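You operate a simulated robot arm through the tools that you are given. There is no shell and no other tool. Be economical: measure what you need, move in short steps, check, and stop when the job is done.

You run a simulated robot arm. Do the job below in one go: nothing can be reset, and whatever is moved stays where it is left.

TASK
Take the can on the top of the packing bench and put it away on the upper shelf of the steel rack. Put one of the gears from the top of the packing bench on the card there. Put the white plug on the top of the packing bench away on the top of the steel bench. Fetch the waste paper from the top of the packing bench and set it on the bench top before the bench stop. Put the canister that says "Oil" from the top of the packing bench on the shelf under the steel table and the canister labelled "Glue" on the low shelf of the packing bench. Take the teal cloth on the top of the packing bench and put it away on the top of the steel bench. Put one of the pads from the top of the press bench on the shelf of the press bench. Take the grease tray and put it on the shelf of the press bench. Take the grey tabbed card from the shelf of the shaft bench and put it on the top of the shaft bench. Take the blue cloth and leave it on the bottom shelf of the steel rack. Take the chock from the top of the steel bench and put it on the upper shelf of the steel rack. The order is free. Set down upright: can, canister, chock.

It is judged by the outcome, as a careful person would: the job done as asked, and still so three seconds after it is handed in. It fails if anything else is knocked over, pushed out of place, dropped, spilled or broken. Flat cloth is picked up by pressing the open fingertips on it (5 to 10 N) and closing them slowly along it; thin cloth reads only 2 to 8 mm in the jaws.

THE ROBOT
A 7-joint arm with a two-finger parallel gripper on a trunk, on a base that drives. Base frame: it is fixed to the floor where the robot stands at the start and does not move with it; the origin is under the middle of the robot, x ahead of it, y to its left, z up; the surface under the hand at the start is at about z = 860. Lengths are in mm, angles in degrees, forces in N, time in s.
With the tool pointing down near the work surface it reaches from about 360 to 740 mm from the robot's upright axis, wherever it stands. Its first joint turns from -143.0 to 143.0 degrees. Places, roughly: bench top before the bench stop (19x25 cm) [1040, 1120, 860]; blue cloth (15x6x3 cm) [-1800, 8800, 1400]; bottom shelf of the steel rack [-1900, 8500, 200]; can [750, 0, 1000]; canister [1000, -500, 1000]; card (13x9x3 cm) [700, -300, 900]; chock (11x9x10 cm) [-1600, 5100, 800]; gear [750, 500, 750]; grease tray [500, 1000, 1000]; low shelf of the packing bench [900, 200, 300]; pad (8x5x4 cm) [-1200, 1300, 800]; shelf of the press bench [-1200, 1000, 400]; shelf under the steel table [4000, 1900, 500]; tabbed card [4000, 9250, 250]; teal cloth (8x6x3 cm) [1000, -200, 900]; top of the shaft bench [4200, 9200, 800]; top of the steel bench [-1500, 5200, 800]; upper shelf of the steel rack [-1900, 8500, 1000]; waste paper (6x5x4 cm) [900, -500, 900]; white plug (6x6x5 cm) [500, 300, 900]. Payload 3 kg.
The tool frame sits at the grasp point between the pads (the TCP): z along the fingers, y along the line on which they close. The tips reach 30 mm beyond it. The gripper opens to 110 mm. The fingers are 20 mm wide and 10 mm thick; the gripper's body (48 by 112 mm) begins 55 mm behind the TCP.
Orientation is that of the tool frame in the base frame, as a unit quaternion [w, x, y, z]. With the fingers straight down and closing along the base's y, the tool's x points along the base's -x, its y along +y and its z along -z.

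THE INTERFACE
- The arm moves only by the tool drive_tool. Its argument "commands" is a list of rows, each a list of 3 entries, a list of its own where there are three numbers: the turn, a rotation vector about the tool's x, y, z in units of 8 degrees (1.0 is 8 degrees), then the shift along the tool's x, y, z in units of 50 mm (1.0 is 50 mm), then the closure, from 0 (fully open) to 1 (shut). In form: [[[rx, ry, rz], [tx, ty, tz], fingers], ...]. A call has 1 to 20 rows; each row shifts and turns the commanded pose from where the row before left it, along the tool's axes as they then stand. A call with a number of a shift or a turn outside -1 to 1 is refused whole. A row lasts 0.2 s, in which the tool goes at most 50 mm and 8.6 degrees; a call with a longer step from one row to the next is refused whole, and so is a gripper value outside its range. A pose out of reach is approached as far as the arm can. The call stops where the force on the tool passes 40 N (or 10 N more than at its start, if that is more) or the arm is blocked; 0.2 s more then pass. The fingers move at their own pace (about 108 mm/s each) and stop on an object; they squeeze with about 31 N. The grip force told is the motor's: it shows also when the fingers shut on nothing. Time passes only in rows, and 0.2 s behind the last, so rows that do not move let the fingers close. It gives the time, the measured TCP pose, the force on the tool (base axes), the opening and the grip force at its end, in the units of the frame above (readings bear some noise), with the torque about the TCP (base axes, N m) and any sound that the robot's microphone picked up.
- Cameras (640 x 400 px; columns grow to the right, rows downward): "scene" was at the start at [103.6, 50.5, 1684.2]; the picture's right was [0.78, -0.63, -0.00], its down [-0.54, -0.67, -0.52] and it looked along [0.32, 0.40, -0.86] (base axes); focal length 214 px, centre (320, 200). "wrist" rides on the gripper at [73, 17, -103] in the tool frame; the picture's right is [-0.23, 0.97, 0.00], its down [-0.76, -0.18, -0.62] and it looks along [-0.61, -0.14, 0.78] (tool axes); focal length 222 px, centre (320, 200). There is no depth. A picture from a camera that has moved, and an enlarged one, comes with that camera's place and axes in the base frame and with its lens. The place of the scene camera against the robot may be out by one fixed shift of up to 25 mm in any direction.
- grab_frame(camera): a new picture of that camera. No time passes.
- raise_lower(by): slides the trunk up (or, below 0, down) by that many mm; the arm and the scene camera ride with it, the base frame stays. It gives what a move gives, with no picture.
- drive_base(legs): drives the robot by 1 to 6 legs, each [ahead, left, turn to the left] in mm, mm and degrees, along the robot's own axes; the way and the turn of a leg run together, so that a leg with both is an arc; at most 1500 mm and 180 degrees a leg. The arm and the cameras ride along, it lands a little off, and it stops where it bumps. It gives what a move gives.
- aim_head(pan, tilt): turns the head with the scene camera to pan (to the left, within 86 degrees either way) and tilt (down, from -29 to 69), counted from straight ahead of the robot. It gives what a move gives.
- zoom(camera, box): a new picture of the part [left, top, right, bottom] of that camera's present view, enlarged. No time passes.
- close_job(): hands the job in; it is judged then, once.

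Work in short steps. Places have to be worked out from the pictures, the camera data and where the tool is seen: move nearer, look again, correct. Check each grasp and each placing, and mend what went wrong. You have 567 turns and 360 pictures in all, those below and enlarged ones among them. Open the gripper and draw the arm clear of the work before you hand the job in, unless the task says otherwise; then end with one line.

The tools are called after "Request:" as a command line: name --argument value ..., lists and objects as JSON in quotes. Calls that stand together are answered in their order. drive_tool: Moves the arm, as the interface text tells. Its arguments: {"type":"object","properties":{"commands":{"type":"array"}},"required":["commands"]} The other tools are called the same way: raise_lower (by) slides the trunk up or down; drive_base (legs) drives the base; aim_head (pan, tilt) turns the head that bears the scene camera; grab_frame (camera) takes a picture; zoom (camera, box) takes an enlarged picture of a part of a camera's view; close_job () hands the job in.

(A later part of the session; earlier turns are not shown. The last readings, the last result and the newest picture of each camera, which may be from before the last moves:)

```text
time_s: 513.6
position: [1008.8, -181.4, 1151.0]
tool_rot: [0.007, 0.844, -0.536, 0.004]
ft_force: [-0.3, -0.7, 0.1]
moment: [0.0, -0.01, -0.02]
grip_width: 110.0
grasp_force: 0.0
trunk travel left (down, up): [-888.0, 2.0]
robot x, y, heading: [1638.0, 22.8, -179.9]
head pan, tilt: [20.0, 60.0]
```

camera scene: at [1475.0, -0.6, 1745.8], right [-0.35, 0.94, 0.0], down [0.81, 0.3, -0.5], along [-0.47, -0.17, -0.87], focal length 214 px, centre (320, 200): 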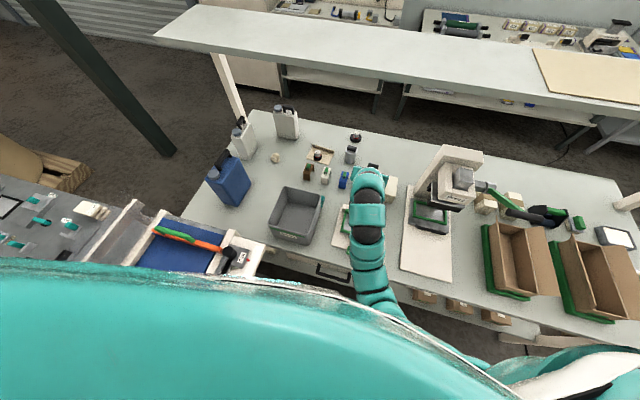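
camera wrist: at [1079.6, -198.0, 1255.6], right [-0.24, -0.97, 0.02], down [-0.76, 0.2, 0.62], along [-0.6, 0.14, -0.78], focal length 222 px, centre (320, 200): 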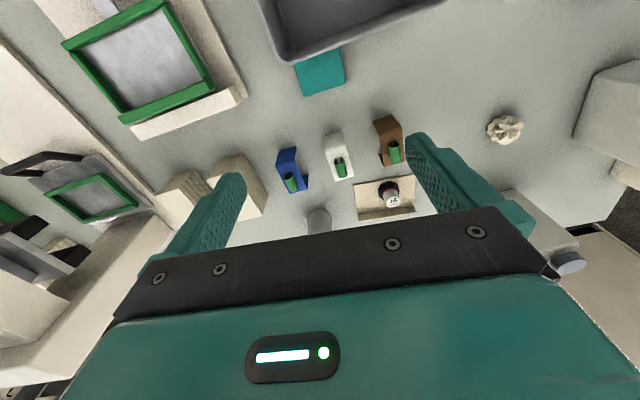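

Request:
drive_tool --commands '[[[0, 0, 1], [0, 0, 0], 0], [[0, 0, 1], [0, 0, 0], 0], [[0, 0, 1], [0, 0, 0], 0], [[0, 0, 1], [0, 0, 0], 0], [[0, 0, 1], [0, 0, 0], 0], [[0, 0, 1], [0, 0, 0], 0], [[0, 0, 1], [0, 0, 0], 0], [[0, 0, 1], [0, 0, 0], 0], [[0, 0, 1], [0, 0, 0], 0], [[0, 0, 1], [0, 0, 0], 0], [[0, 0, 1], [0, 0, 0], 0], [[0, 0, 1], [0, 0, 0], 0], [[0, 0, 1], [0, 0, 0], 0], [[0, 0, 1], [0, 0, 0], 0], [[0, 0, 0], [0, 0, 0], 0]]'

Request:
grab_frame --camera "wrist"

```text
time_s: 516.8
position: [991.9, -148.1, 1122.7]
tool_rot: [-0.017, -0.353, 0.936, -0.007]
ft_force: [0.1, 0.0, -1.0]
moment: [0.0, -0.03, 0.01]
grip_width: 109.8
grasp_force: 0.1
out of reach, approached as far as the arm can: row 9, 10, 11, 12, 13, 14
trunk travel left (down, up): [-888.0, 2.0]
robot x, y, heading: [1640.3, 26.5, -179.9]
head pan, tilt: [20.0, 60.0]
```

```text
210 pictures are left
camera wrist: at [928.4, -181.7, 1229.3], right [-0.47, 0.88, -0.01], down [0.71, 0.38, 0.6], along [0.53, 0.27, -0.8], focal length 222 px, centre (320, 200)
```

wrist: 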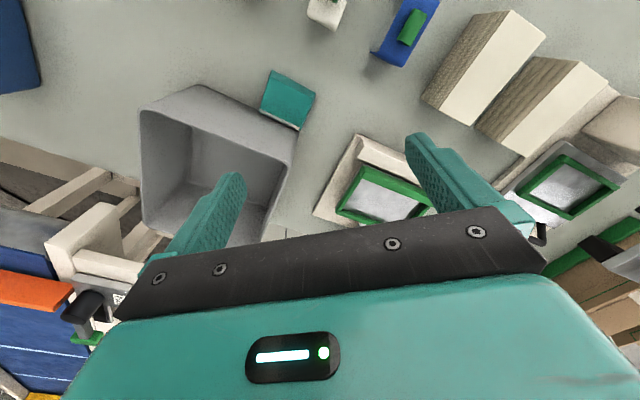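

Roll limit reached this way; the opposite direction should get closer to 180°. Rotate back the other way.

Request:
drive_tool --commands '[[[0, 0, -1], [0, 0, -0.2], 0], [[0, 0, -1], [0, 0, -0.2], 0], [[0, 0, -1], [0, 0, -0.1], 0], [[0, 0, -1], [0, 0, 0], 0], [[0, 0, -1], [0, 0, 0], 0], [[0, 0, -1], [0, 0, 0], 0], [[0, 0, -1], [0, 0, 0], 0], [[0, 0, -1], [0, 0, 0], 0], [[0, 0, -1], [0, 0, 0], 0], [[0, 0, -1], [0, 0, 0], 0], [[0, 0, -1], [0, 0, 0], 0], [[0, 0, -1], [0, 0, 0], 0], [[0, 0, -1], [0, 0, 0], 0], [[0, 0, -1], [0, 0, 0], 0], [[0, 0, -1], [0, 0, 0], 0], [[0, 0, -1], [0, 0, 0], 0], [[0, 0, -1], [0, 0, 0], 0], [[0, 0, -0.5], [0, 0, 0], 0], [[0, 0, 0], [0, 0, 0], 0]]'

Request:
drive_tool --commands '[[[0, 0, -1], [0, 0, 0], 0], [[0, 0, -1], [0, 0, 0], 0], [[0, 0, -1], [0, 0, 0], 0], [[0, 0, -1], [0, 0, 0], 0], [[0, 0, -1], [0, 0, 0], 0], [[0, 0, -1], [0, 0, 0], 0], [[0, 0, -1], [0, 0, 0], 0], [[0, 0, -1], [0, 0, 0], 0], [[0, 0, -1], [0, 0, 0], 0], [[0, 0, -1], [0, 0, 0], 0], [[0, 0, -1], [0, 0, 0], 0], [[0, 0, -1], [0, 0, 0], 0], [[0, 0, -1], [0, 0, 0], 0], [[0, 0, -1], [0, 0, 0], 0], [[0, 0, 0], [0, 0, 0], 0]]'

```text
time_s: 520.8
position: [992.3, -147.3, 1147.3]
tool_rot: [0.012, 1.0, 0.012, -0.013]
ft_force: [-0.2, 0.0, 0.1]
moment: [-0.02, -0.02, -0.05]
grip_width: 110.2
grasp_force: 0.1
trunk travel left (down, up): [-888.0, 2.0]
robot x, y, heading: [1636.1, 24.1, -179.9]
head pan, tilt: [20.0, 60.0]
```

```text
time_s: 524.0
position: [992.7, -149.1, 1148.0]
tool_rot: [-0.005, 0.55, 0.835, -0.018]
ft_force: [-0.6, 0.3, 0.8]
moment: [0.0, -0.04, 0.0]
grip_width: 109.9
grasp_force: 0.0
trunk travel left (down, up): [-888.0, 2.0]
robot x, y, heading: [1639.4, 24.5, -179.8]
head pan, tilt: [20.0, 60.0]
```

No limit yet at 113°; continue.

Request:
drive_tool --commands '[[[0, 0, -1], [0, 0, 0], 0], [[0, 0, -1], [0, 0, 0], 0], [[0, 0, -1], [0, 0, 0], 0], [[0, 0, -1], [0, 0, 0], 0], [[0, 0, -1], [0, 0, 0], 0], [[0, 0, -1], [0, 0, 0], 0], [[0, 0, -1], [0, 0, 0], 0], [[0, 0, -1], [0, 0, 0], 0], [[0, 0, -0.4], [0, 0, 0], 0], [[0, 0, 0], [0, 0, 0], 0]]'

Request:
grab_frame --camera "wrist"

```text
time_s: 526.2
position: [992.6, -148.2, 1147.8]
tool_rot: [-0.013, -0.005, 1.0, -0.012]
ft_force: [0.2, -0.3, 0.0]
moment: [-0.01, 0.0, -0.01]
grip_width: 109.8
grasp_force: 0.0
trunk travel left (down, up): [-888.0, 2.0]
robot x, y, heading: [1634.6, 26.0, -180.0]
head pan, tilt: [20.0, 60.0]
```

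```text
209 pictures are left
camera wrist: at [921.5, -130.0, 1253.4], right [0.22, 0.98, -0.03], down [0.78, -0.15, 0.61], along [0.59, -0.16, -0.79], focal length 222 px, centre (320, 200)
```

wrist: 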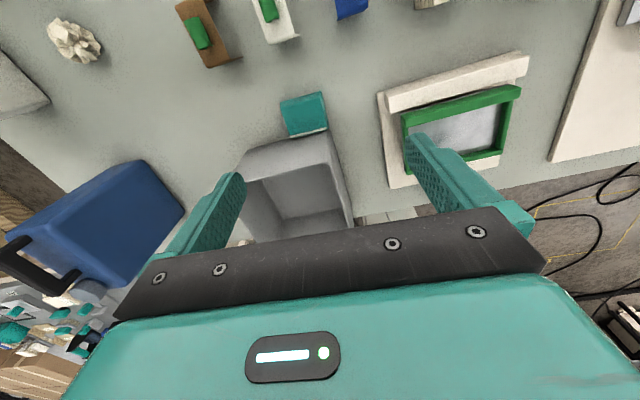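

Rolled 180°. Zoom on the cloth.

Request:
zoom --camera "wrist" --box '[220, 70, 380, 170]'

```text
4.00 times, centred on (300, 120) of wrist
camera zoom: at [921.5, -130.0, 1253.4], right [0.22, 0.98, -0.03], down [0.78, -0.15, 0.61], along [0.59, -0.16, -0.79], focal length 888 px, centre (400, 520)
```

zoom: 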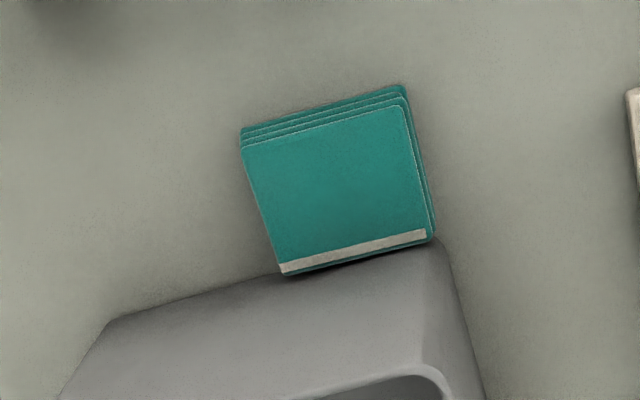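

Cloth: x 1000–1051, y -159…-226, top ≈887. Move above it and descend.

Request:
drive_tool --commands '[[[0, 0, 0], [-0.47, 0, 0], 0], [[0, 0, 0], [0, -0.88, 0], 0], [[0, 0, 0], [0, 0, 0.9], 0], [[0, 0, 0], [0, 0, 0.9], 0], [[0, 0, 0], [0, 0, 0.9], 0], [[0, 0, 0], [0, 0, 0.9], 0], [[0, 0, 0], [0, 0, 0], 0]]'

Request:
grab_frame --camera "wrist"

```text
time_s: 527.8
position: [1012.7, -195.5, 966.2]
tool_rot: [-0.013, -0.005, 1.0, -0.012]
ft_force: [0.4, -0.5, 0.7]
moment: [-0.02, -0.01, 0.03]
grip_width: 110.0
grasp_force: 0.1
trunk travel left (down, up): [-888.0, 2.0]
robot x, y, heading: [1637.7, 26.1, -179.7]
head pan, tilt: [20.0, 60.0]
```

```text
207 pictures are left
camera wrist: at [942.4, -178.0, 1071.9], right [0.22, 0.98, -0.03], down [0.78, -0.15, 0.61], along [0.59, -0.16, -0.79], focal length 222 px, centre (320, 200)
```

wrist: 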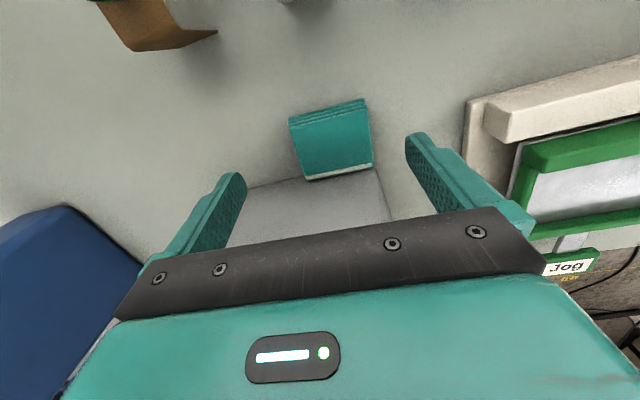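

Centred. Descend further in steps.

Request:
drive_tool --commands '[[[0, 0, 0], [0, 0.05, 0.6], 0], [[0, 0, 0], [0, 0, 0.4], 0], [[0, 0, 0], [0, 0, 0.2], 0], [[0, 0, 0], [0, 0, 0], 0]]'

Request:
grab_frame --camera "wrist"

```text
time_s: 528.8
position: [1014.9, -192.6, 933.6]
tool_rot: [-0.015, -0.005, 1.0, -0.014]
ft_force: [-7.4, -6.6, 27.8]
moment: [0.93, -1.7, -0.17]
grip_width: 110.0
grasp_force: 0.1
out of reach, approached as far as the arm can: row 2, 3
trunk travel left (down, up): [-888.0, 2.0]
robot x, y, heading: [1636.0, 24.9, -180.0]
head pan, tilt: [20.0, 60.0]
```

```text
206 pictures are left
camera wrist: at [943.9, -174.1, 1039.1], right [0.22, 0.98, -0.03], down [0.78, -0.15, 0.6], along [0.58, -0.16, -0.8], focal length 222 px, centre (320, 200)
```

wrist: 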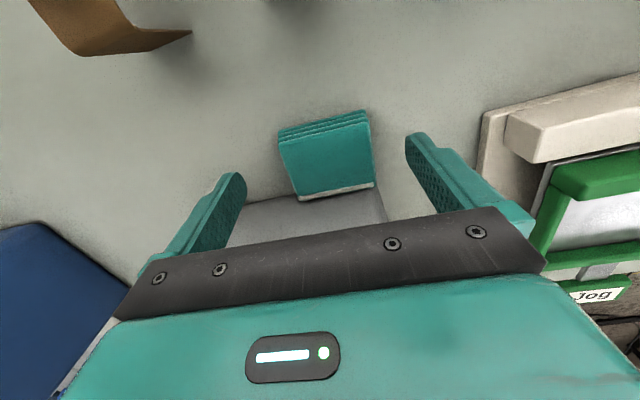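

Contact—likely the hand's body on the bin rim. Lift a little and look.

Request:
drive_tool --commands '[[[0, 0, 0], [0, 0, -0.5], 0], [[0, 0, 0], [0, 0, 0], 0]]'

Request:
aim_head --pan 20 --tilt 60

Request:
zoom --camera "scene" --box '[220, 130, 380, 270]'

```text
time_s: 529.4
position: [1016.4, -190.7, 955.6]
tool_rot: [-0.013, -0.005, 1.0, -0.012]
ft_force: [0.2, -0.4, 0.8]
moment: [0.02, 0.01, 0.01]
grip_width: 110.4
grasp_force: 0.0
trunk travel left (down, up): [-888.0, 2.0]
robot x, y, heading: [1638.3, 24.8, -179.7]
head pan, tilt: [20.0, 60.0]
```

```text
time_s: 530.0
position: [1015.4, -190.0, 955.7]
tool_rot: [-0.013, -0.005, 1.0, -0.012]
ft_force: [-0.1, 0.3, 0.0]
moment: [-0.01, -0.01, -0.04]
grip_width: 110.1
grasp_force: 0.1
trunk travel left (down, up): [-888.0, 2.0]
robot x, y, heading: [1636.0, 21.8, -180.0]
head pan, tilt: [20.0, 60.0]
```

```text
2.86 times, centred on (300, 200) of scene
camera zoom: at [1474.7, -0.6, 1745.7], right [-0.35, 0.94, 0.0], down [0.81, 0.3, -0.5], along [-0.47, -0.17, -0.87], focal length 613 px, centre (377, 200)
```

zoom: 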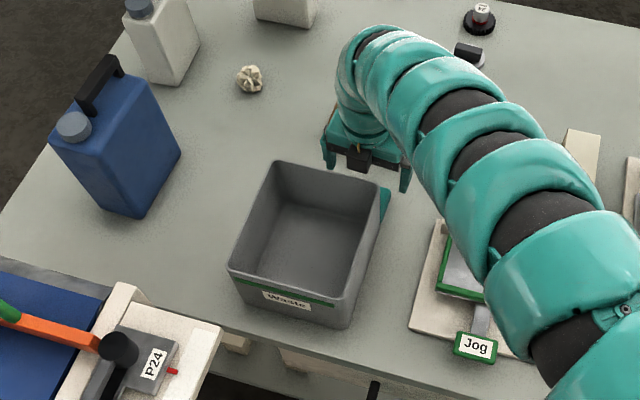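

A box on the hand's robot side hit the rim (bin unmoved). I tilt the hand ~20° away from the bin, then lower with the trunk.

Request:
drive_tool --commands '[[[0, 0, 0], [0, 0, -0.8], 0], [[0, -0.85, 0], [0, 0, 0], 0], [[0, -0.85, 0], [0, 0, 0], 0], [[0, -0.8, 0], [0, 0, 0], 0], [[0, 0, 0], [0, 0, 0], 0]]'

Request:
grab_frame --camera "wrist"

```text
time_s: 531.2
position: [1032.1, -150.1, 1002.0]
tool_rot: [0.133, -0.007, 0.991, -0.012]
ft_force: [-0.4, 0.4, -0.3]
moment: [-0.02, -0.02, 0.0]
grip_width: 110.1
grasp_force: 0.1
out of reach, approached as far as the arm can: row 3, 4
trunk travel left (down, up): [-888.0, 2.0]
robot x, y, heading: [1639.2, 26.5, -180.1]
head pan, tilt: [20.0, 60.0]
```

```text
204 pictures are left
camera wrist: at [934.3, -132.3, 1082.6], right [0.21, 0.98, 0.04], down [0.57, -0.15, 0.81], along [0.79, -0.15, -0.59], focal length 222 px, centre (320, 200)
```

wrist: 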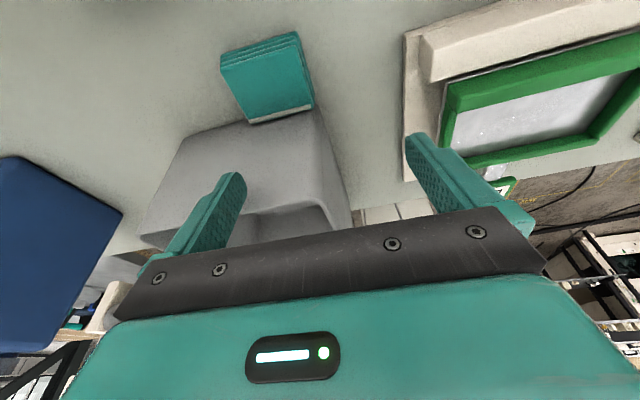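

Reach is poor in that roll. Return to the normal roll but keep a back-tilt, which lifts the camera above the rim (≈988). Raise, then roll back.

Request:
drive_tool --commands '[[[0, 0, 0], [0, 0, -0.9], 0], [[0, 0, 0], [0, 0, -0.9], 0], [[0, 0, 1], [0, 0, 0], 0], [[0, 0, 1], [0, 0, 0], 0], [[0, 0, 1], [0, 0, 0], 0], [[0, 0, 1], [0, 0, 0], 0], [[0, 0, 1], [0, 0, 0], 0], [[0, 0, 1], [0, 0, 0], 0], [[0, 0, 1], [0, 0, 0], 0], [[0, 0, 1], [0, 0, 0], 0], [[0, 0, 1], [0, 0, 0], 0], [[0, 0, 1], [0, 0, 0], 0], [[0, 0, 1], [0, 0, 0], 0], [[0, 0, 1], [0, 0, 0], 0], [[0, 0, 0], [0, 0, 0], 0]]'

Request:
drive_tool --commands '[[[0, 0, 1], [0, 0, 0], 0], [[0, 0, 1], [0, 0, 0], 0], [[0, 0, 1], [0, 0, 0], 0], [[0, 0, 1], [0, 0, 0], 0], [[0, 0, 1], [0, 0, 0], 0], [[0, 0, 1], [0, 0, 0], 0], [[0, 0, 1], [0, 0, 0], 0], [[0, 0, 1], [0, 0, 0], 0], [[0, 0, 1], [0, 0, 0], 0], [[0, 0, 1], [0, 0, 0], 0], [[0, 0, 0.5], [0, 0, 0], 0], [[0, 0, 0], [0, 0, 0], 0]]'

Request:
grab_frame --camera "wrist"

```text
time_s: 534.4
position: [1007.1, -147.9, 1087.1]
tool_rot: [0.098, 0.732, 0.668, 0.092]
ft_force: [-1.4, -0.3, -0.4]
moment: [0.03, 0.01, -0.02]
grip_width: 109.9
grasp_force: 0.0
trunk travel left (down, up): [-888.0, 2.0]
robot x, y, heading: [1643.0, 27.1, -179.6]
head pan, tilt: [20.0, 60.0]
```

```text
time_s: 537.0
position: [1007.5, -149.7, 1087.4]
tool_rot: [0.012, 0.991, 0.006, 0.133]
ft_force: [0.1, 0.1, 0.2]
moment: [0.01, -0.04, -0.01]
grip_width: 110.0
grasp_force: 0.0
trunk travel left (down, up): [-888.0, 2.0]
robot x, y, heading: [1638.0, 27.8, -179.7]
head pan, tilt: [20.0, 60.0]
```

```text
203 pictures are left
camera wrist: at [1049.7, -163.9, 1208.3], right [-0.21, -0.98, -0.04], down [-0.9, 0.18, 0.4], along [-0.38, 0.12, -0.92], focal length 222 px, centre (320, 200)
```

wrist: 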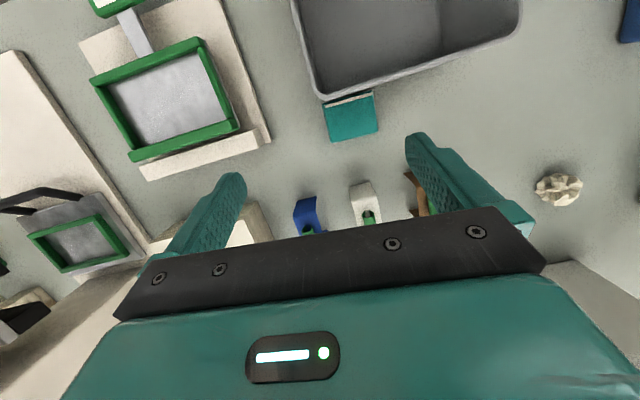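

Roll 0 with 15° back-tilt. Add 4° more, shift over the cloth and start down.

Request:
drive_tool --commands '[[[0, 0.5, 0], [0, 0.43, 0], 0], [[0, 0, 0], [0.14, 0.43, 0.03], 0], [[0, 0, 0], [-0.3, 0, 0.85], 0], [[0, 0, 0], [-0.3, 0, 0.85], 0], [[0, 0, 0], [0, 0, 0], 0]]'

Request:
grab_frame --camera "wrist"

```text
time_s: 538.2
position: [1038.7, -155.9, 1022.6]
tool_rot: [0.012, 0.986, 0.006, 0.168]
ft_force: [0.3, 0.3, -0.2]
moment: [0.0, -0.03, -0.03]
grip_width: 109.9
grasp_force: 0.0
out of reach, approached as far as the arm can: row 1, 2, 3
trunk travel left (down, up): [-888.0, 2.0]
robot x, y, heading: [1637.7, 25.3, -179.9]
head pan, tilt: [20.0, 60.0]
```

```text
202 pictures are left
camera wrist: at [1072.1, -170.0, 1146.1], right [-0.21, -0.98, -0.05], down [-0.93, 0.18, 0.33], along [-0.31, 0.11, -0.94], focal length 222 px, centre (320, 200)
```

wrist: 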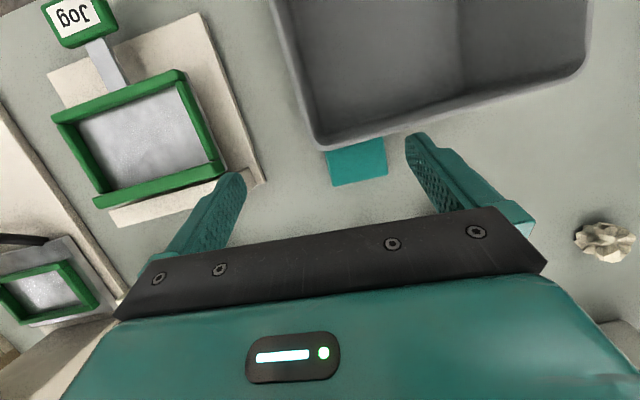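

Too constrained. Better: hold the tool vertical, press closed fingertips on the cloth and drag it away from the bin. First return to vertical at height.

Request:
drive_tool --commands '[[[0, 0, 0], [0.2, 0, -0.9], 0.5], [[0, 0, 0], [0.2, 0, -0.9], 1], [[0, -0.8, 0], [0, 0, 0], 1], [[0, -0.8, 0], [0, 0, 0], 1], [[0, -0.82, 0], [0, 0, 0], 1], [[0, 0, 0], [0, 0, 0], 1]]'

```text
time_s: 539.6
position: [1025.9, -157.5, 1114.5]
tool_rot: [0.011, 1.0, 0.006, -0.001]
ft_force: [-0.2, -0.4, -0.1]
moment: [0.02, -0.01, 0.02]
grip_width: 0.1
grasp_force: 31.1
trunk travel left (down, up): [-888.0, 2.0]
robot x, y, heading: [1634.0, 28.1, -179.8]
head pan, tilt: [20.0, 60.0]
```

Request:
drive_tool --commands '[[[0, 0, 0], [-0.28, 0.7, 0], 1], [[0, 0, 0], [0, 0, 0.9], 1], [[0, 0, 0], [0, 0, 0.9], 1], [[0, 0, 0], [0, 0, 0.9], 1], [[0, 0, 0], [0, 0, 0.5], 1], [[0, 0, 0], [0, 0, 0], 1]]'

Request:
grab_frame --camera "wrist"

```text
time_s: 541.0
position: [1009.7, -194.6, 957.4]
tool_rot: [0.012, 1.0, 0.005, -0.001]
ft_force: [-0.2, 0.9, 0.4]
moment: [0.01, -0.01, 0.01]
grip_width: 0.0
grasp_force: 31.1
trunk travel left (down, up): [-888.0, 2.0]
robot x, y, heading: [1637.7, 24.3, -179.7]
head pan, tilt: [20.0, 60.0]
```

```text
201 pictures are left
camera wrist: at [1081.8, -209.0, 1062.2], right [-0.22, -0.98, 0.02], down [-0.76, 0.19, 0.62], along [-0.61, 0.12, -0.78], focal length 222 px, centre (320, 200)
```

wrist: 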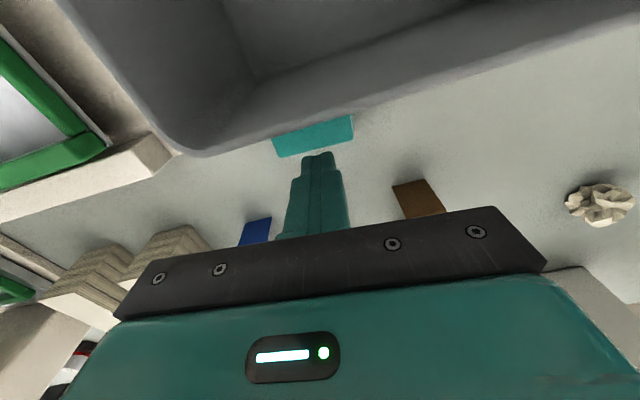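

Lower onto the cloth gently.

Request:
drive_tool --commands '[[[0, 0, 0], [0.1, 0, 0.4], 1], [[0, 0, 0], [0, 0, 0.2], 1], [[0, 0, 0], [0, 0, 0.1], 1], [[0, 0, 0], [0, 0, 0], 1]]'

```text
time_s: 542.0
position: [1011.5, -194.0, 946.2]
tool_rot: [0.013, 1.0, 0.004, -0.001]
ft_force: [0.3, -0.3, -0.3]
moment: [-0.03, -0.01, 0.04]
grip_width: 0.0
grasp_force: 31.4
out of reach, approached as far as the arm can: row 1, 2, 3
trunk travel left (down, up): [-888.0, 2.0]
robot x, y, heading: [1636.0, 24.2, -179.7]
head pan, tilt: [20.0, 60.0]
```

Arm's lower limit; use the trunk.

Request:
raise_lower --by -22

Request:
raise_lower --by -5

Request:
grab_frame --camera "wrist"

```text
time_s: 542.7
position: [1011.9, -195.1, 925.7]
tool_rot: [0.013, 1.0, 0.004, 0.0]
ft_force: [0.0, -0.4, -0.9]
moment: [0.02, -0.03, -0.01]
grip_width: 0.3
grasp_force: 31.1
trunk travel left (down, up): [-866.0, 24.0]
robot x, y, heading: [1637.1, 21.3, -180.1]
head pan, tilt: [20.0, 60.0]
```

```text
time_s: 543.2
position: [1013.4, -196.0, 921.8]
tool_rot: [0.013, 1.0, 0.004, 0.0]
ft_force: [0.4, -0.3, 0.2]
moment: [-0.01, 0.03, 0.01]
grip_width: 0.0
grasp_force: 31.1
trunk travel left (down, up): [-861.0, 29.0]
robot x, y, heading: [1635.8, 24.5, -179.9]
head pan, tilt: [20.0, 60.0]
```

```text
200 pictures are left
camera wrist: at [1084.8, -209.5, 1025.4], right [-0.22, -0.98, 0.03], down [-0.76, 0.19, 0.62], along [-0.61, 0.12, -0.78], focal length 222 px, centre (320, 200)
```

wrist: 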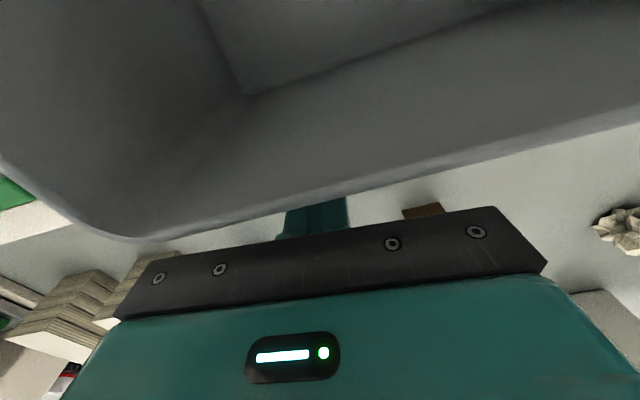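

Request:
raise_lower --by -4

Request:
raise_lower --by -3

Request:
raise_lower --by -3

```text
time_s: 543.7
position: [1013.4, -195.4, 916.9]
tool_rot: [0.013, 1.0, 0.005, -0.001]
ft_force: [0.6, 1.0, 3.3]
moment: [0.03, -0.03, -0.01]
grip_width: 0.3
grasp_force: 31.2
trunk travel left (down, up): [-857.0, 33.0]
robot x, y, heading: [1637.4, 25.7, -179.9]
head pan, tilt: [20.0, 60.0]
```

```text
time_s: 544.3
position: [1011.4, -194.9, 916.0]
tool_rot: [0.014, 1.0, 0.003, -0.002]
ft_force: [-0.7, 1.9, 21.1]
moment: [0.09, -0.07, 0.08]
grip_width: 0.2
grasp_force: 30.7
trunk travel left (down, up): [-854.0, 36.0]
robot x, y, heading: [1634.5, 25.5, -179.9]
head pan, tilt: [20.0, 60.0]
```

```text
time_s: 544.7
position: [1010.9, -194.4, 917.3]
tool_rot: [0.016, 1.0, 0.005, -0.004]
ft_force: [8.5, 5.5, 23.7]
moment: [0.21, -0.37, 0.02]
grip_width: 0.0
grasp_force: 30.8
trunk travel left (down, up): [-851.0, 39.0]
robot x, y, heading: [1638.9, 26.3, -179.8]
head pan, tilt: [20.0, 60.0]
stopped: the force on the tool passed its limit at 41 N (the readings are from after the stop); the commanded pose is now the measured one
```

Pressed on the cloth top. Ease slightly and drag it away from the bin (-x).

Request:
raise_lower --by 1.5

Request:
drive_tool --commands '[[[0, 0, 0], [-0.15, 0, 0], 1], [[0, 0, 0], [-0.2, 0, 0], 1], [[0, 0, 0], [-0.2, 0, 0], 1], [[0, 0, 0], [-0.2, 0, 0], 1], [[0, 0, 0], [-0.2, 0, 0], 1], [[0, 0, 0], [0, 0, 0], 1]]'

Request:
grab_frame --camera "wrist"

```text
time_s: 545.2
position: [1011.4, -197.4, 916.5]
tool_rot: [0.015, 1.0, 0.004, -0.005]
ft_force: [5.2, 2.3, 17.3]
moment: [0.08, -0.21, 0.03]
grip_width: 0.0
grasp_force: 31.3
trunk travel left (down, up): [-853.0, 37.0]
robot x, y, heading: [1638.3, 25.3, -179.7]
head pan, tilt: [20.0, 60.0]
```

```text
time_s: 546.6
position: [1006.9, -190.4, 917.9]
tool_rot: [0.015, 1.0, 0.005, -0.004]
ft_force: [0.0, 1.2, -0.1]
moment: [0.02, 0.03, -0.05]
grip_width: 0.1
grasp_force: 31.5
out of reach, approached as far as the arm can: row 1, 2, 3, 4, 5
trunk travel left (down, up): [-853.0, 37.0]
robot x, y, heading: [1636.2, 23.5, -180.0]
head pan, tilt: [20.0, 60.0]
```

```text
199 pictures are left
camera wrist: at [1079.0, -204.4, 1022.4], right [-0.22, -0.98, 0.03], down [-0.76, 0.19, 0.62], along [-0.61, 0.11, -0.78], focal length 222 px, centre (320, 200)
```

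wrist: 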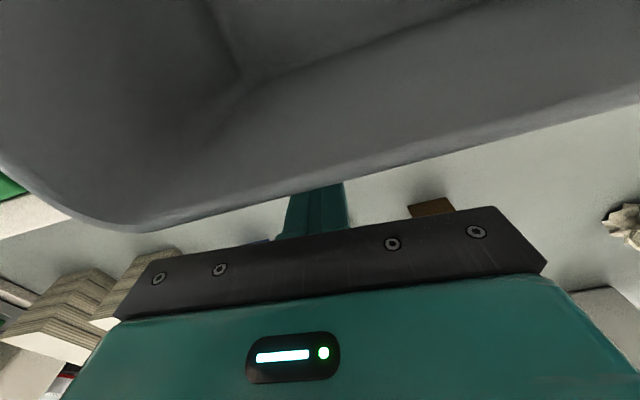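

Arm is at its limit; press lightly with the trunk and drag using the base instead.

Request:
raise_lower --by -2

Request:
drive_base --legs '[[50, 0, 0]]'

Request:
grab_frame --camera "wrist"

```text
time_s: 547.2
position: [1006.7, -190.7, 917.5]
tool_rot: [0.015, 1.0, 0.005, -0.003]
ft_force: [2.2, 0.1, 4.2]
moment: [0.05, -0.06, 0.01]
grip_width: 0.0
grasp_force: 31.2
trunk travel left (down, up): [-851.0, 39.0]
robot x, y, heading: [1635.5, 25.2, -179.8]
head pan, tilt: [20.0, 60.0]
```

```text
time_s: 548.1
position: [955.3, -189.4, 915.0]
tool_rot: [0.014, 1.0, 0.003, -0.003]
ft_force: [-1.2, 0.1, -0.8]
moment: [-0.01, -0.02, 0.01]
grip_width: 0.0
grasp_force: 30.6
trunk travel left (down, up): [-851.0, 39.0]
robot x, y, heading: [1586.9, 23.6, -179.8]
head pan, tilt: [20.0, 60.0]
```

```text
198 pictures are left
camera wrist: at [1027.9, -204.2, 1019.7], right [-0.22, -0.97, 0.03], down [-0.76, 0.19, 0.62], along [-0.61, 0.11, -0.78], focal length 222 px, centre (320, 200)
```

wrist: 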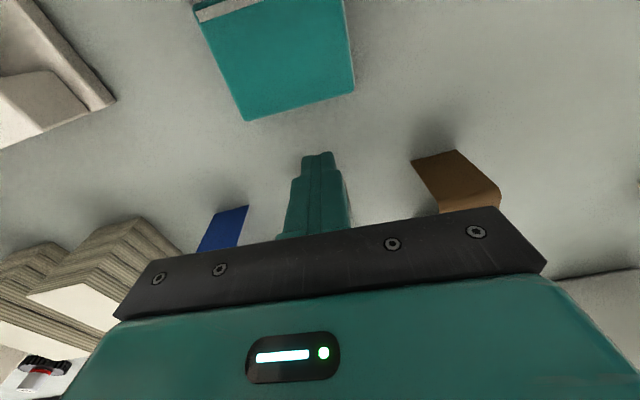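

It moved only ~7 mm (light press). Repeat with firmer pressure.

Request:
raise_lower --by 8

Request:
drive_base --legs '[[-52, 0, 0]]'

Request:
raise_lower --by -7

Request:
raise_lower --by -2

```text
time_s: 548.7
position: [956.8, -191.2, 925.1]
tool_rot: [0.015, 1.0, 0.004, -0.003]
ft_force: [0.1, 1.1, 0.3]
moment: [-0.01, 0.02, 0.01]
grip_width: 0.0
grasp_force: 30.7
trunk travel left (down, up): [-859.0, 31.0]
robot x, y, heading: [1587.3, 24.1, -179.6]
head pan, tilt: [20.0, 60.0]
```

```text
time_s: 549.6
position: [1011.0, -189.1, 925.6]
tool_rot: [0.015, 1.0, 0.004, -0.004]
ft_force: [1.0, 0.2, 0.2]
moment: [-0.03, 0.04, -0.04]
grip_width: 0.0
grasp_force: 31.1
trunk travel left (down, up): [-859.0, 31.0]
robot x, y, heading: [1643.0, 27.0, -180.1]
head pan, tilt: [20.0, 60.0]
```

```text
time_s: 550.1
position: [1009.9, -191.0, 917.7]
tool_rot: [0.015, 1.0, 0.003, -0.004]
ft_force: [-0.5, -0.1, 0.0]
moment: [0.0, 0.0, -0.01]
grip_width: 0.0
grasp_force: 30.6
trunk travel left (down, up): [-852.0, 38.0]
robot x, y, heading: [1637.1, 25.1, -180.1]
head pan, tilt: [20.0, 60.0]
```

```text
time_s: 550.7
position: [1009.0, -191.2, 917.8]
tool_rot: [0.015, 1.0, 0.003, -0.004]
ft_force: [-1.6, -0.2, 8.9]
moment: [0.04, -0.01, 0.01]
grip_width: 0.0
grasp_force: 30.7
trunk travel left (down, up): [-850.0, 40.0]
robot x, y, heading: [1641.8, 26.5, -179.9]
head pan, tilt: [20.0, 60.0]
```

Request:
raise_lower --by -1.5

Request:
drive_base --legs '[[50, 0, 0]]'

Request:
grab_frame --camera "wrist"

```text
time_s: 551.2
position: [1008.6, -190.1, 916.3]
tool_rot: [0.015, 1.0, 0.004, -0.006]
ft_force: [-2.1, 0.0, 22.9]
moment: [0.0, -0.05, 0.03]
grip_width: 0.0
grasp_force: 30.7
trunk travel left (down, up): [-848.0, 42.0]
robot x, y, heading: [1639.6, 25.9, -179.6]
head pan, tilt: [20.0, 60.0]
```

```text
time_s: 552.2
position: [966.4, -192.5, 916.8]
tool_rot: [0.017, 1.0, 0.006, -0.005]
ft_force: [2.5, 0.1, 9.1]
moment: [0.06, -0.08, 0.04]
grip_width: 0.1
grasp_force: 30.6
trunk travel left (down, up): [-848.0, 42.0]
robot x, y, heading: [1594.8, 25.8, -180.1]
head pan, tilt: [20.0, 60.0]
stopped in leg 1: the force on the tool passed its limit at 41 N (the readings are from after the stop); the commanded pose is now the measured one
```

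```text
197 pictures are left
camera wrist: at [1039.8, -205.9, 1021.0], right [-0.22, -0.98, 0.03], down [-0.76, 0.19, 0.62], along [-0.61, 0.11, -0.78], focal length 222 px, centre (320, 200)
```

wrist: 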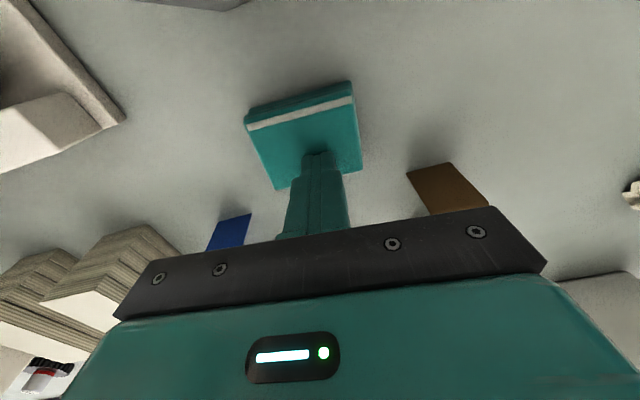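

Cloth dragged clear (≈ x 955–1006). Raise, open, then straddle it at x≈966.

Request:
raise_lower --by 30

Request:
drive_tool --commands '[[[0, 0, 0], [0, -0.06, 0], 0], [[0, 0, 0], [0, 0, 0], 0], [[0, 0, 0], [0, 0, 0], 0]]'

Request:
raise_lower --by -30

Request:
grab_frame --camera "wrist"

```text
time_s: 552.9
position: [966.9, -192.5, 945.9]
tool_rot: [0.015, 1.0, 0.005, -0.002]
ft_force: [0.2, 0.0, -0.1]
moment: [0.01, 0.01, -0.04]
grip_width: 0.0
grasp_force: 30.9
trunk travel left (down, up): [-878.0, 12.0]
robot x, y, heading: [1596.8, 26.1, -179.9]
head pan, tilt: [20.0, 60.0]
```

```text
time_s: 553.7
position: [966.7, -188.6, 944.9]
tool_rot: [0.016, 1.0, 0.005, -0.003]
ft_force: [0.1, -0.6, 0.6]
moment: [0.03, -0.01, 0.0]
grip_width: 109.8
grasp_force: 0.1
trunk travel left (down, up): [-878.0, 12.0]
robot x, y, heading: [1596.8, 23.4, -179.7]
head pan, tilt: [20.0, 60.0]
```

```text
time_s: 554.5
position: [966.4, -189.5, 916.9]
tool_rot: [0.016, 1.0, 0.005, -0.002]
ft_force: [0.0, -0.3, -0.3]
moment: [-0.01, -0.01, -0.02]
grip_width: 110.0
grasp_force: 0.1
trunk travel left (down, up): [-848.0, 42.0]
robot x, y, heading: [1596.5, 22.1, -179.9]
head pan, tilt: [20.0, 60.0]
```

```text
196 pictures are left
camera wrist: at [1039.1, -202.9, 1020.3], right [-0.22, -0.98, 0.03], down [-0.76, 0.19, 0.62], along [-0.61, 0.11, -0.78], focal length 222 px, centre (320, 200)
```

wrist: 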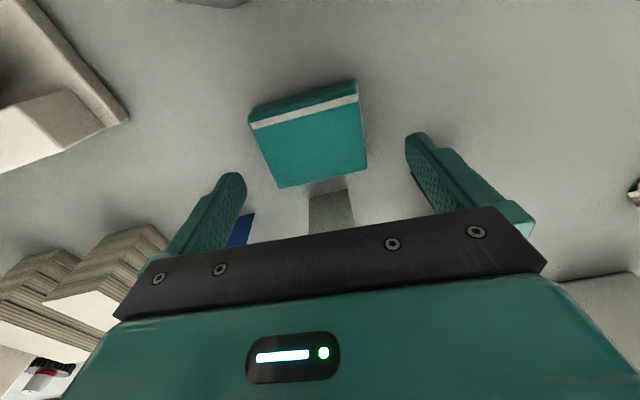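

Lower to z≈894 and close gently.

Request:
raise_lower --by -18

Request:
raise_lower --by -5

Request:
drive_tool --commands '[[[0, 0, 0], [0, 0, 0], 0.2], [[0, 0, 0], [0, 0, 0], 0.3], [[0, 0, 0], [0, 0, 0], 0.4], [[0, 0, 0], [0, 0, 0], 0.6], [[0, 0, 0], [0, 0, 0], 1], [[0, 0, 0], [0, 0, 0], 1]]'

```text
time_s: 555.1
position: [965.7, -189.9, 898.5]
tool_rot: [0.016, 1.0, 0.004, -0.003]
ft_force: [-0.6, -0.3, -0.4]
moment: [0.04, -0.01, 0.0]
grip_width: 109.8
grasp_force: 0.1
trunk travel left (down, up): [-830.0, 60.0]
robot x, y, heading: [1597.7, 26.6, -180.1]
head pan, tilt: [20.0, 60.0]
```

```text
time_s: 555.7
position: [967.9, -189.7, 892.7]
tool_rot: [0.015, 1.0, 0.005, -0.003]
ft_force: [-0.3, 0.4, -0.3]
moment: [-0.01, -0.04, 0.0]
grip_width: 110.0
grasp_force: 0.1
trunk travel left (down, up): [-825.0, 65.0]
robot x, y, heading: [1597.5, 25.3, -179.9]
head pan, tilt: [20.0, 60.0]
```

```text
time_s: 557.1
position: [965.9, -189.7, 892.1]
tool_rot: [0.016, 1.0, 0.004, -0.003]
ft_force: [-0.1, 0.0, 0.9]
moment: [0.05, -0.05, 0.06]
grip_width: 71.4
grasp_force: 31.2
trunk travel left (down, up): [-825.0, 65.0]
robot x, y, heading: [1594.5, 25.2, -180.1]
head pan, tilt: [20.0, 60.0]
```

Gripped at 71 mm. Lift and look.

Request:
raise_lower --by 62

Request:
grab_frame --camera "wrist"

```text
time_s: 558.1
position: [966.7, -188.9, 954.8]
tool_rot: [0.015, 1.0, 0.004, -0.003]
ft_force: [-0.6, -0.3, -0.2]
moment: [-0.01, -0.01, 0.0]
grip_width: 71.1
grasp_force: 30.8
trunk travel left (down, up): [-887.0, 3.0]
robot x, y, heading: [1596.7, 25.3, -179.9]
head pan, tilt: [20.0, 60.0]
```

```text
195 pictures are left
camera wrist: at [1038.8, -202.8, 1059.0], right [-0.22, -0.98, 0.03], down [-0.76, 0.19, 0.62], along [-0.61, 0.11, -0.78], focal length 222 px, centre (320, 200)
```

wrist: 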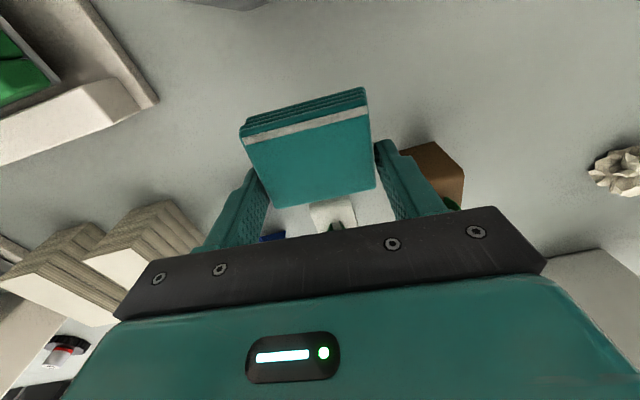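

Raise with the arm to clear the bin.

Request:
drive_tool --commands '[[[0, 0, 0], [0, 0, -0.8], 1], [[0, 0, 0], [0, 0, -0.8], 1], [[0, 0, 0], [0, 0, -0.8], 1], [[0, 0, 0], [0, 0, -0.8], 1], [[0, 0, 0], [0, 0, 0], 1]]'

```text
time_s: 559.3
position: [967.0, -185.3, 1116.6]
tool_rot: [0.015, 1.0, 0.004, -0.002]
ft_force: [0.4, -1.1, -1.0]
moment: [0.02, 0.0, -0.02]
grip_width: 71.0
grasp_force: 31.2
trunk travel left (down, up): [-887.0, 3.0]
robot x, y, heading: [1599.5, 25.8, -180.1]
head pan, tilt: [20.0, 60.0]
```

Back away, turn north, and go up the lane at x≈1710.

Request:
drive_base --legs '[[-350, 0, 0], [0, 0, -90], [1300, 240, 0]]'

```text
time_s: 562.9
position: [1289.0, 34.9, 1116.9]
tool_rot: [0.016, 0.987, -0.158, -0.005]
ft_force: [-0.7, 0.2, -0.8]
moment: [0.01, 0.02, 0.04]
grip_width: 70.9
grasp_force: 31.0
trunk travel left (down, up): [-887.0, 3.0]
robot x, y, heading: [1952.4, 30.1, 161.3]
head pan, tilt: [20.0, 60.0]
stopped in leg 2: the robot was blocked; the commanded pose is now the measured one
```

Corner touched the conveyor side; slide away from it first, then turn.

Request:
drive_base --legs '[[0, -300, 0], [0, 0, -71.3]]'

Request:
aim_head --pan 10 --tilt 25

Request:
grab_frame --camera "scene"

```text
time_s: 568.0
position: [1822.7, 933.3, 1116.2]
tool_rot: [0.009, 0.72, -0.694, -0.012]
ft_force: [-0.6, -0.2, -0.8]
moment: [0.01, 0.02, 0.01]
grip_width: 70.7
grasp_force: 31.2
trunk travel left (down, up): [-887.0, 3.0]
robot x, y, heading: [2047.9, 306.9, 91.9]
head pan, tilt: [20.0, 60.0]
```

```text
time_s: 569.0
position: [1820.7, 932.1, 1116.3]
tool_rot: [0.009, 0.72, -0.694, -0.013]
ft_force: [0.5, 0.5, -0.6]
moment: [0.0, 0.02, 0.0]
grip_width: 70.6
grasp_force: 31.0
trunk travel left (down, up): [-887.0, 3.0]
robot x, y, heading: [2044.6, 308.5, 91.8]
head pan, tilt: [10.0, 25.0]
```

```text
194 pictures are left
camera scene: at [2005.5, 477.8, 1795.2], right [0.98, 0.2, 0.0], down [0.09, -0.41, -0.91], along [-0.18, 0.89, -0.42], focal length 214 px, centre (320, 200)
```

scene: 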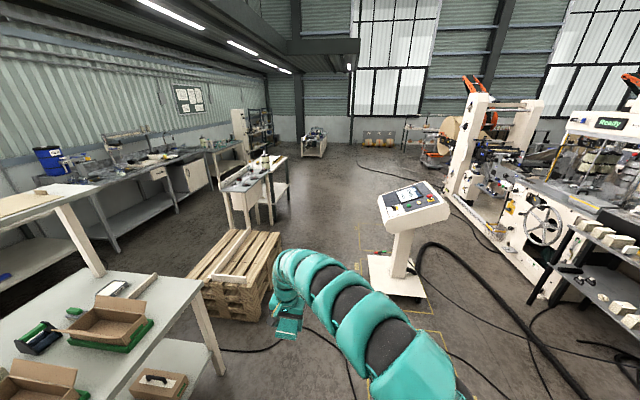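

Lane centre x≈1745. Go on with small heading corrections.

Request:
drive_base --legs '[[0, 0, -1.8], [1000, 300, 0]]'

Request:
drive_base --legs '[[1500, 0, 0]]'

```text
time_s: 574.6
position: [1529.0, 1913.0, 1116.6]
tool_rot: [0.01, 0.713, -0.701, -0.013]
ft_force: [0.3, 0.5, -0.3]
moment: [0.02, 0.01, -0.05]
grip_width: 70.7
grasp_force: 31.1
trunk travel left (down, up): [-887.0, 3.0]
robot x, y, heading: [1742.2, 1287.2, 90.9]
head pan, tilt: [10.0, 25.0]
```

```text
time_s: 582.1
position: [1508.1, 3419.4, 1115.0]
tool_rot: [0.009, 0.714, -0.7, -0.013]
ft_force: [0.4, -0.7, -0.5]
moment: [-0.02, -0.01, 0.01]
grip_width: 70.8
grasp_force: 30.7
trunk travel left (down, up): [-887.0, 3.0]
robot x, y, heading: [1724.5, 2794.8, 90.9]
head pan, tilt: [10.0, 25.0]
```

Request:
drive_base --legs '[[1500, 0, 0], [620, 0, 0], [0, 0, 89]]'

Request:
aim_head --pan 0 --tilt 20

Request:
grab_frame --camera "scene"

```text
time_s: 596.4
position: [1063.0, 4679.6, 1116.3]
tool_rot: [0.015, 1.0, 0.012, -0.002]
ft_force: [-0.4, 0.5, -0.7]
moment: [-0.01, 0.03, 0.01]
grip_width: 70.7
grasp_force: 30.6
trunk travel left (down, up): [-887.0, 3.0]
robot x, y, heading: [1688.2, 4896.0, -179.0]
head pan, tilt: [10.0, 25.0]
```

```text
time_s: 597.1
position: [1063.5, 4677.5, 1115.6]
tool_rot: [0.016, 1.0, 0.013, -0.002]
ft_force: [-0.1, -0.3, -1.1]
moment: [0.01, 0.01, 0.0]
grip_width: 70.7
grasp_force: 31.0
trunk travel left (down, up): [-887.0, 3.0]
robot x, y, heading: [1690.9, 4895.9, -179.1]
head pan, tilt: [0.0, 20.0]
```

```text
193 pictures are left
camera scene: at [1496.0, 4891.1, 1803.4], right [-0.02, 1.0, 0.0], down [0.34, 0.01, -0.94], along [-0.94, -0.02, -0.34], focal length 214 px, centre (320, 200)
```

scene: 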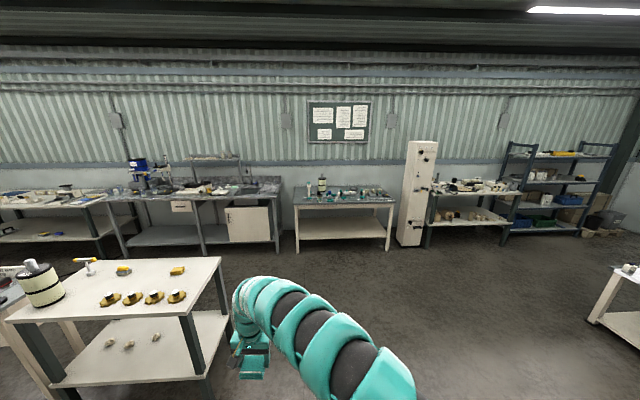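

Path west is clear. Drive toward the steel bench.

Request:
drive_base --legs '[[0, 0, -0.9], [1500, 0, 0], [400, 0, 0]]'

Request:
aim_head --pan 10 --tilt 40

Request:
grab_frame --camera "scene"

```text
time_s: 607.1
position: [-878.0, 4738.4, 1116.3]
tool_rot: [0.015, 1.0, -0.013, -0.002]
ft_force: [0.1, -0.5, -0.2]
moment: [0.02, -0.01, -0.02]
grip_width: 71.1
grasp_force: 31.2
trunk travel left (down, up): [-887.0, 3.0]
robot x, y, heading: [-241.6, 4924.7, 178.1]
head pan, tilt: [0.0, 20.0]
```

```text
time_s: 607.9
position: [-877.1, 4739.2, 1115.9]
tool_rot: [0.016, 1.0, -0.013, -0.002]
ft_force: [0.6, -0.4, -0.4]
moment: [-0.01, -0.01, 0.02]
grip_width: 70.7
grasp_force: 31.1
trunk travel left (down, up): [-887.0, 3.0]
robot x, y, heading: [-244.7, 4923.5, 178.2]
head pan, tilt: [10.0, 40.0]
```

```text
192 pictures are left
camera scene: at [-425.2, 4912.5, 1772.1], right [-0.14, 0.99, 0.0], down [0.64, 0.09, -0.77], along [-0.76, -0.11, -0.64], focal length 214 px, centre (320, 200)
```

scene: 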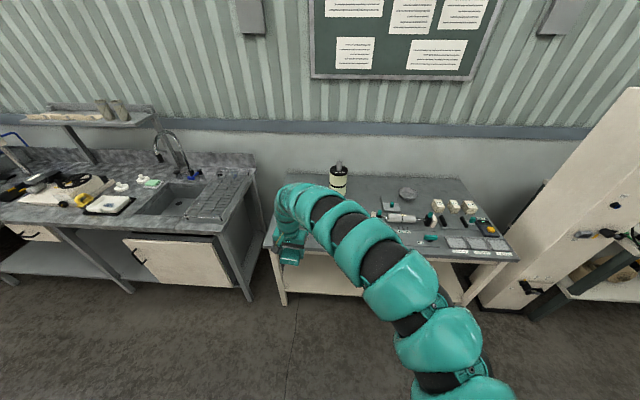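

Move to the bench's left front corner.

Request:
drive_base --legs '[[0, 0, 1.8], [200, 130, 0]]'

Request:
grab_frame --camera "wrist"

Request:
aim_head --pan 20 --tilt 50

Request:
zoom --camera "scene" --box '[200, 140, 440, 290]'

```text
time_s: 610.0
position: [-1072.4, 4591.2, 1115.0]
tool_rot: [0.014, 1.0, 0.001, -0.002]
ft_force: [-0.3, -0.6, -1.0]
moment: [0.0, 0.0, 0.03]
grip_width: 70.9
grasp_force: 31.7
trunk travel left (down, up): [-887.0, 3.0]
robot x, y, heading: [-440.2, 4789.1, 179.9]
head pan, tilt: [10.0, 40.0]
```

```text
191 pictures are left
camera wrist: at [-1000.9, 4576.3, 1220.3], right [-0.23, -0.97, 0.03], down [-0.76, 0.2, 0.62], along [-0.61, 0.12, -0.78], focal length 222 px, centre (320, 200)
```

wrist: 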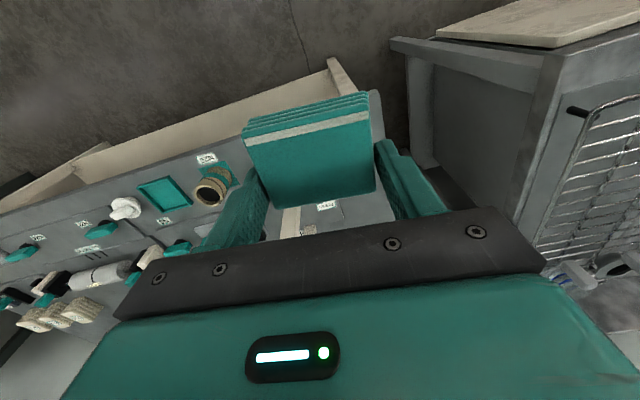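

```text
time_s: 610.8
position: [-1072.8, 4591.5, 1116.3]
tool_rot: [0.016, 1.0, 0.001, -0.003]
ft_force: [-0.2, 0.2, 0.1]
moment: [0.02, 0.01, 0.02]
grip_width: 70.8
grasp_force: 30.8
trunk travel left (down, up): [-887.0, 3.0]
robot x, y, heading: [-439.4, 4796.2, 179.6]
head pan, tilt: [20.0, 50.0]
```

```text
2.67 times, centred on (320, 215) of scene
camera zoom: at [-613.9, 4766.0, 1757.9], right [-0.34, 0.94, 0.0], down [0.72, 0.26, -0.64], along [-0.61, -0.22, -0.77], focal length 572 px, centre (320, 160)
```

zoom: 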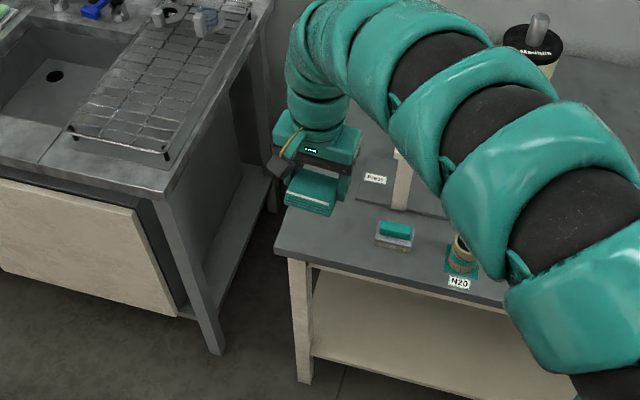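

Free corner: x -1130…-1250, y 4490…4665. Move so the TCP is at (-1220, 4576), then lower.

Request:
drive_base --legs '[[147, 15, 0]]'

Request:
raise_lower --by -200

Request:
grab_frame --camera "wrist"

```text
time_s: 612.1
position: [-1215.4, 4576.8, 1116.2]
tool_rot: [0.016, 1.0, 0.0, -0.002]
ft_force: [-0.4, -0.3, -1.4]
moment: [0.03, -0.04, -0.01]
grip_width: 70.8
grasp_force: 31.5
trunk travel left (down, up): [-887.0, 3.0]
robot x, y, heading: [-579.8, 4778.0, 179.4]
head pan, tilt: [20.0, 50.0]
```

```text
time_s: 614.3
position: [-1212.8, 4575.6, 917.3]
tool_rot: [0.016, 1.0, 0.001, -0.002]
ft_force: [0.4, 0.1, -1.1]
moment: [0.0, -0.02, -0.01]
grip_width: 70.7
grasp_force: 30.6
trunk travel left (down, up): [-687.0, 203.0]
robot x, y, heading: [-582.5, 4776.2, 179.7]
head pan, tilt: [20.0, 50.0]
```

```text
189 pictures are left
camera wrist: at [-1141.4, 4562.6, 1020.7], right [-0.23, -0.97, 0.03], down [-0.76, 0.2, 0.62], along [-0.61, 0.12, -0.78], focal length 222 px, centre (320, 200)
```

wrist: 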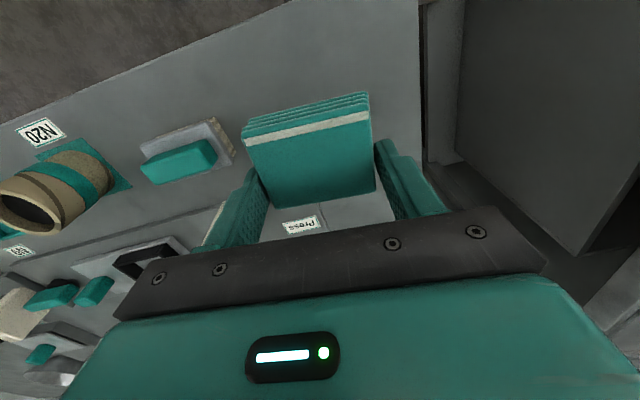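

Landing spot clear. Lower in steps.

Request:
raise_lower --by -70

Request:
raise_lower --by -8

Request:
raise_lower --by -5

```text
time_s: 615.4
position: [-1213.4, 4576.8, 846.7]
tool_rot: [0.015, 1.0, 0.001, -0.003]
ft_force: [0.0, -0.2, 0.1]
moment: [0.02, -0.01, -0.02]
grip_width: 70.7
grasp_force: 31.1
trunk travel left (down, up): [-617.0, 273.0]
robot x, y, heading: [-582.6, 4778.1, 179.8]
head pan, tilt: [20.0, 50.0]
```

```text
time_s: 615.9
position: [-1213.5, 4577.3, 838.8]
tool_rot: [0.016, 1.0, 0.001, -0.002]
ft_force: [-0.5, 0.3, -0.3]
moment: [-0.01, 0.01, 0.02]
grip_width: 70.5
grasp_force: 30.8
trunk travel left (down, up): [-609.0, 281.0]
robot x, y, heading: [-580.7, 4778.3, 179.7]
head pan, tilt: [20.0, 50.0]
```

```text
time_s: 616.5
position: [-1214.0, 4577.9, 834.0]
tool_rot: [0.016, 1.0, 0.0, -0.002]
ft_force: [0.3, 0.0, 6.0]
moment: [0.24, -0.11, 0.03]
grip_width: 70.8
grasp_force: 31.5
trunk travel left (down, up): [-604.0, 286.0]
robot x, y, heading: [-582.0, 4778.0, 179.9]
head pan, tilt: [20.0, 50.0]
```

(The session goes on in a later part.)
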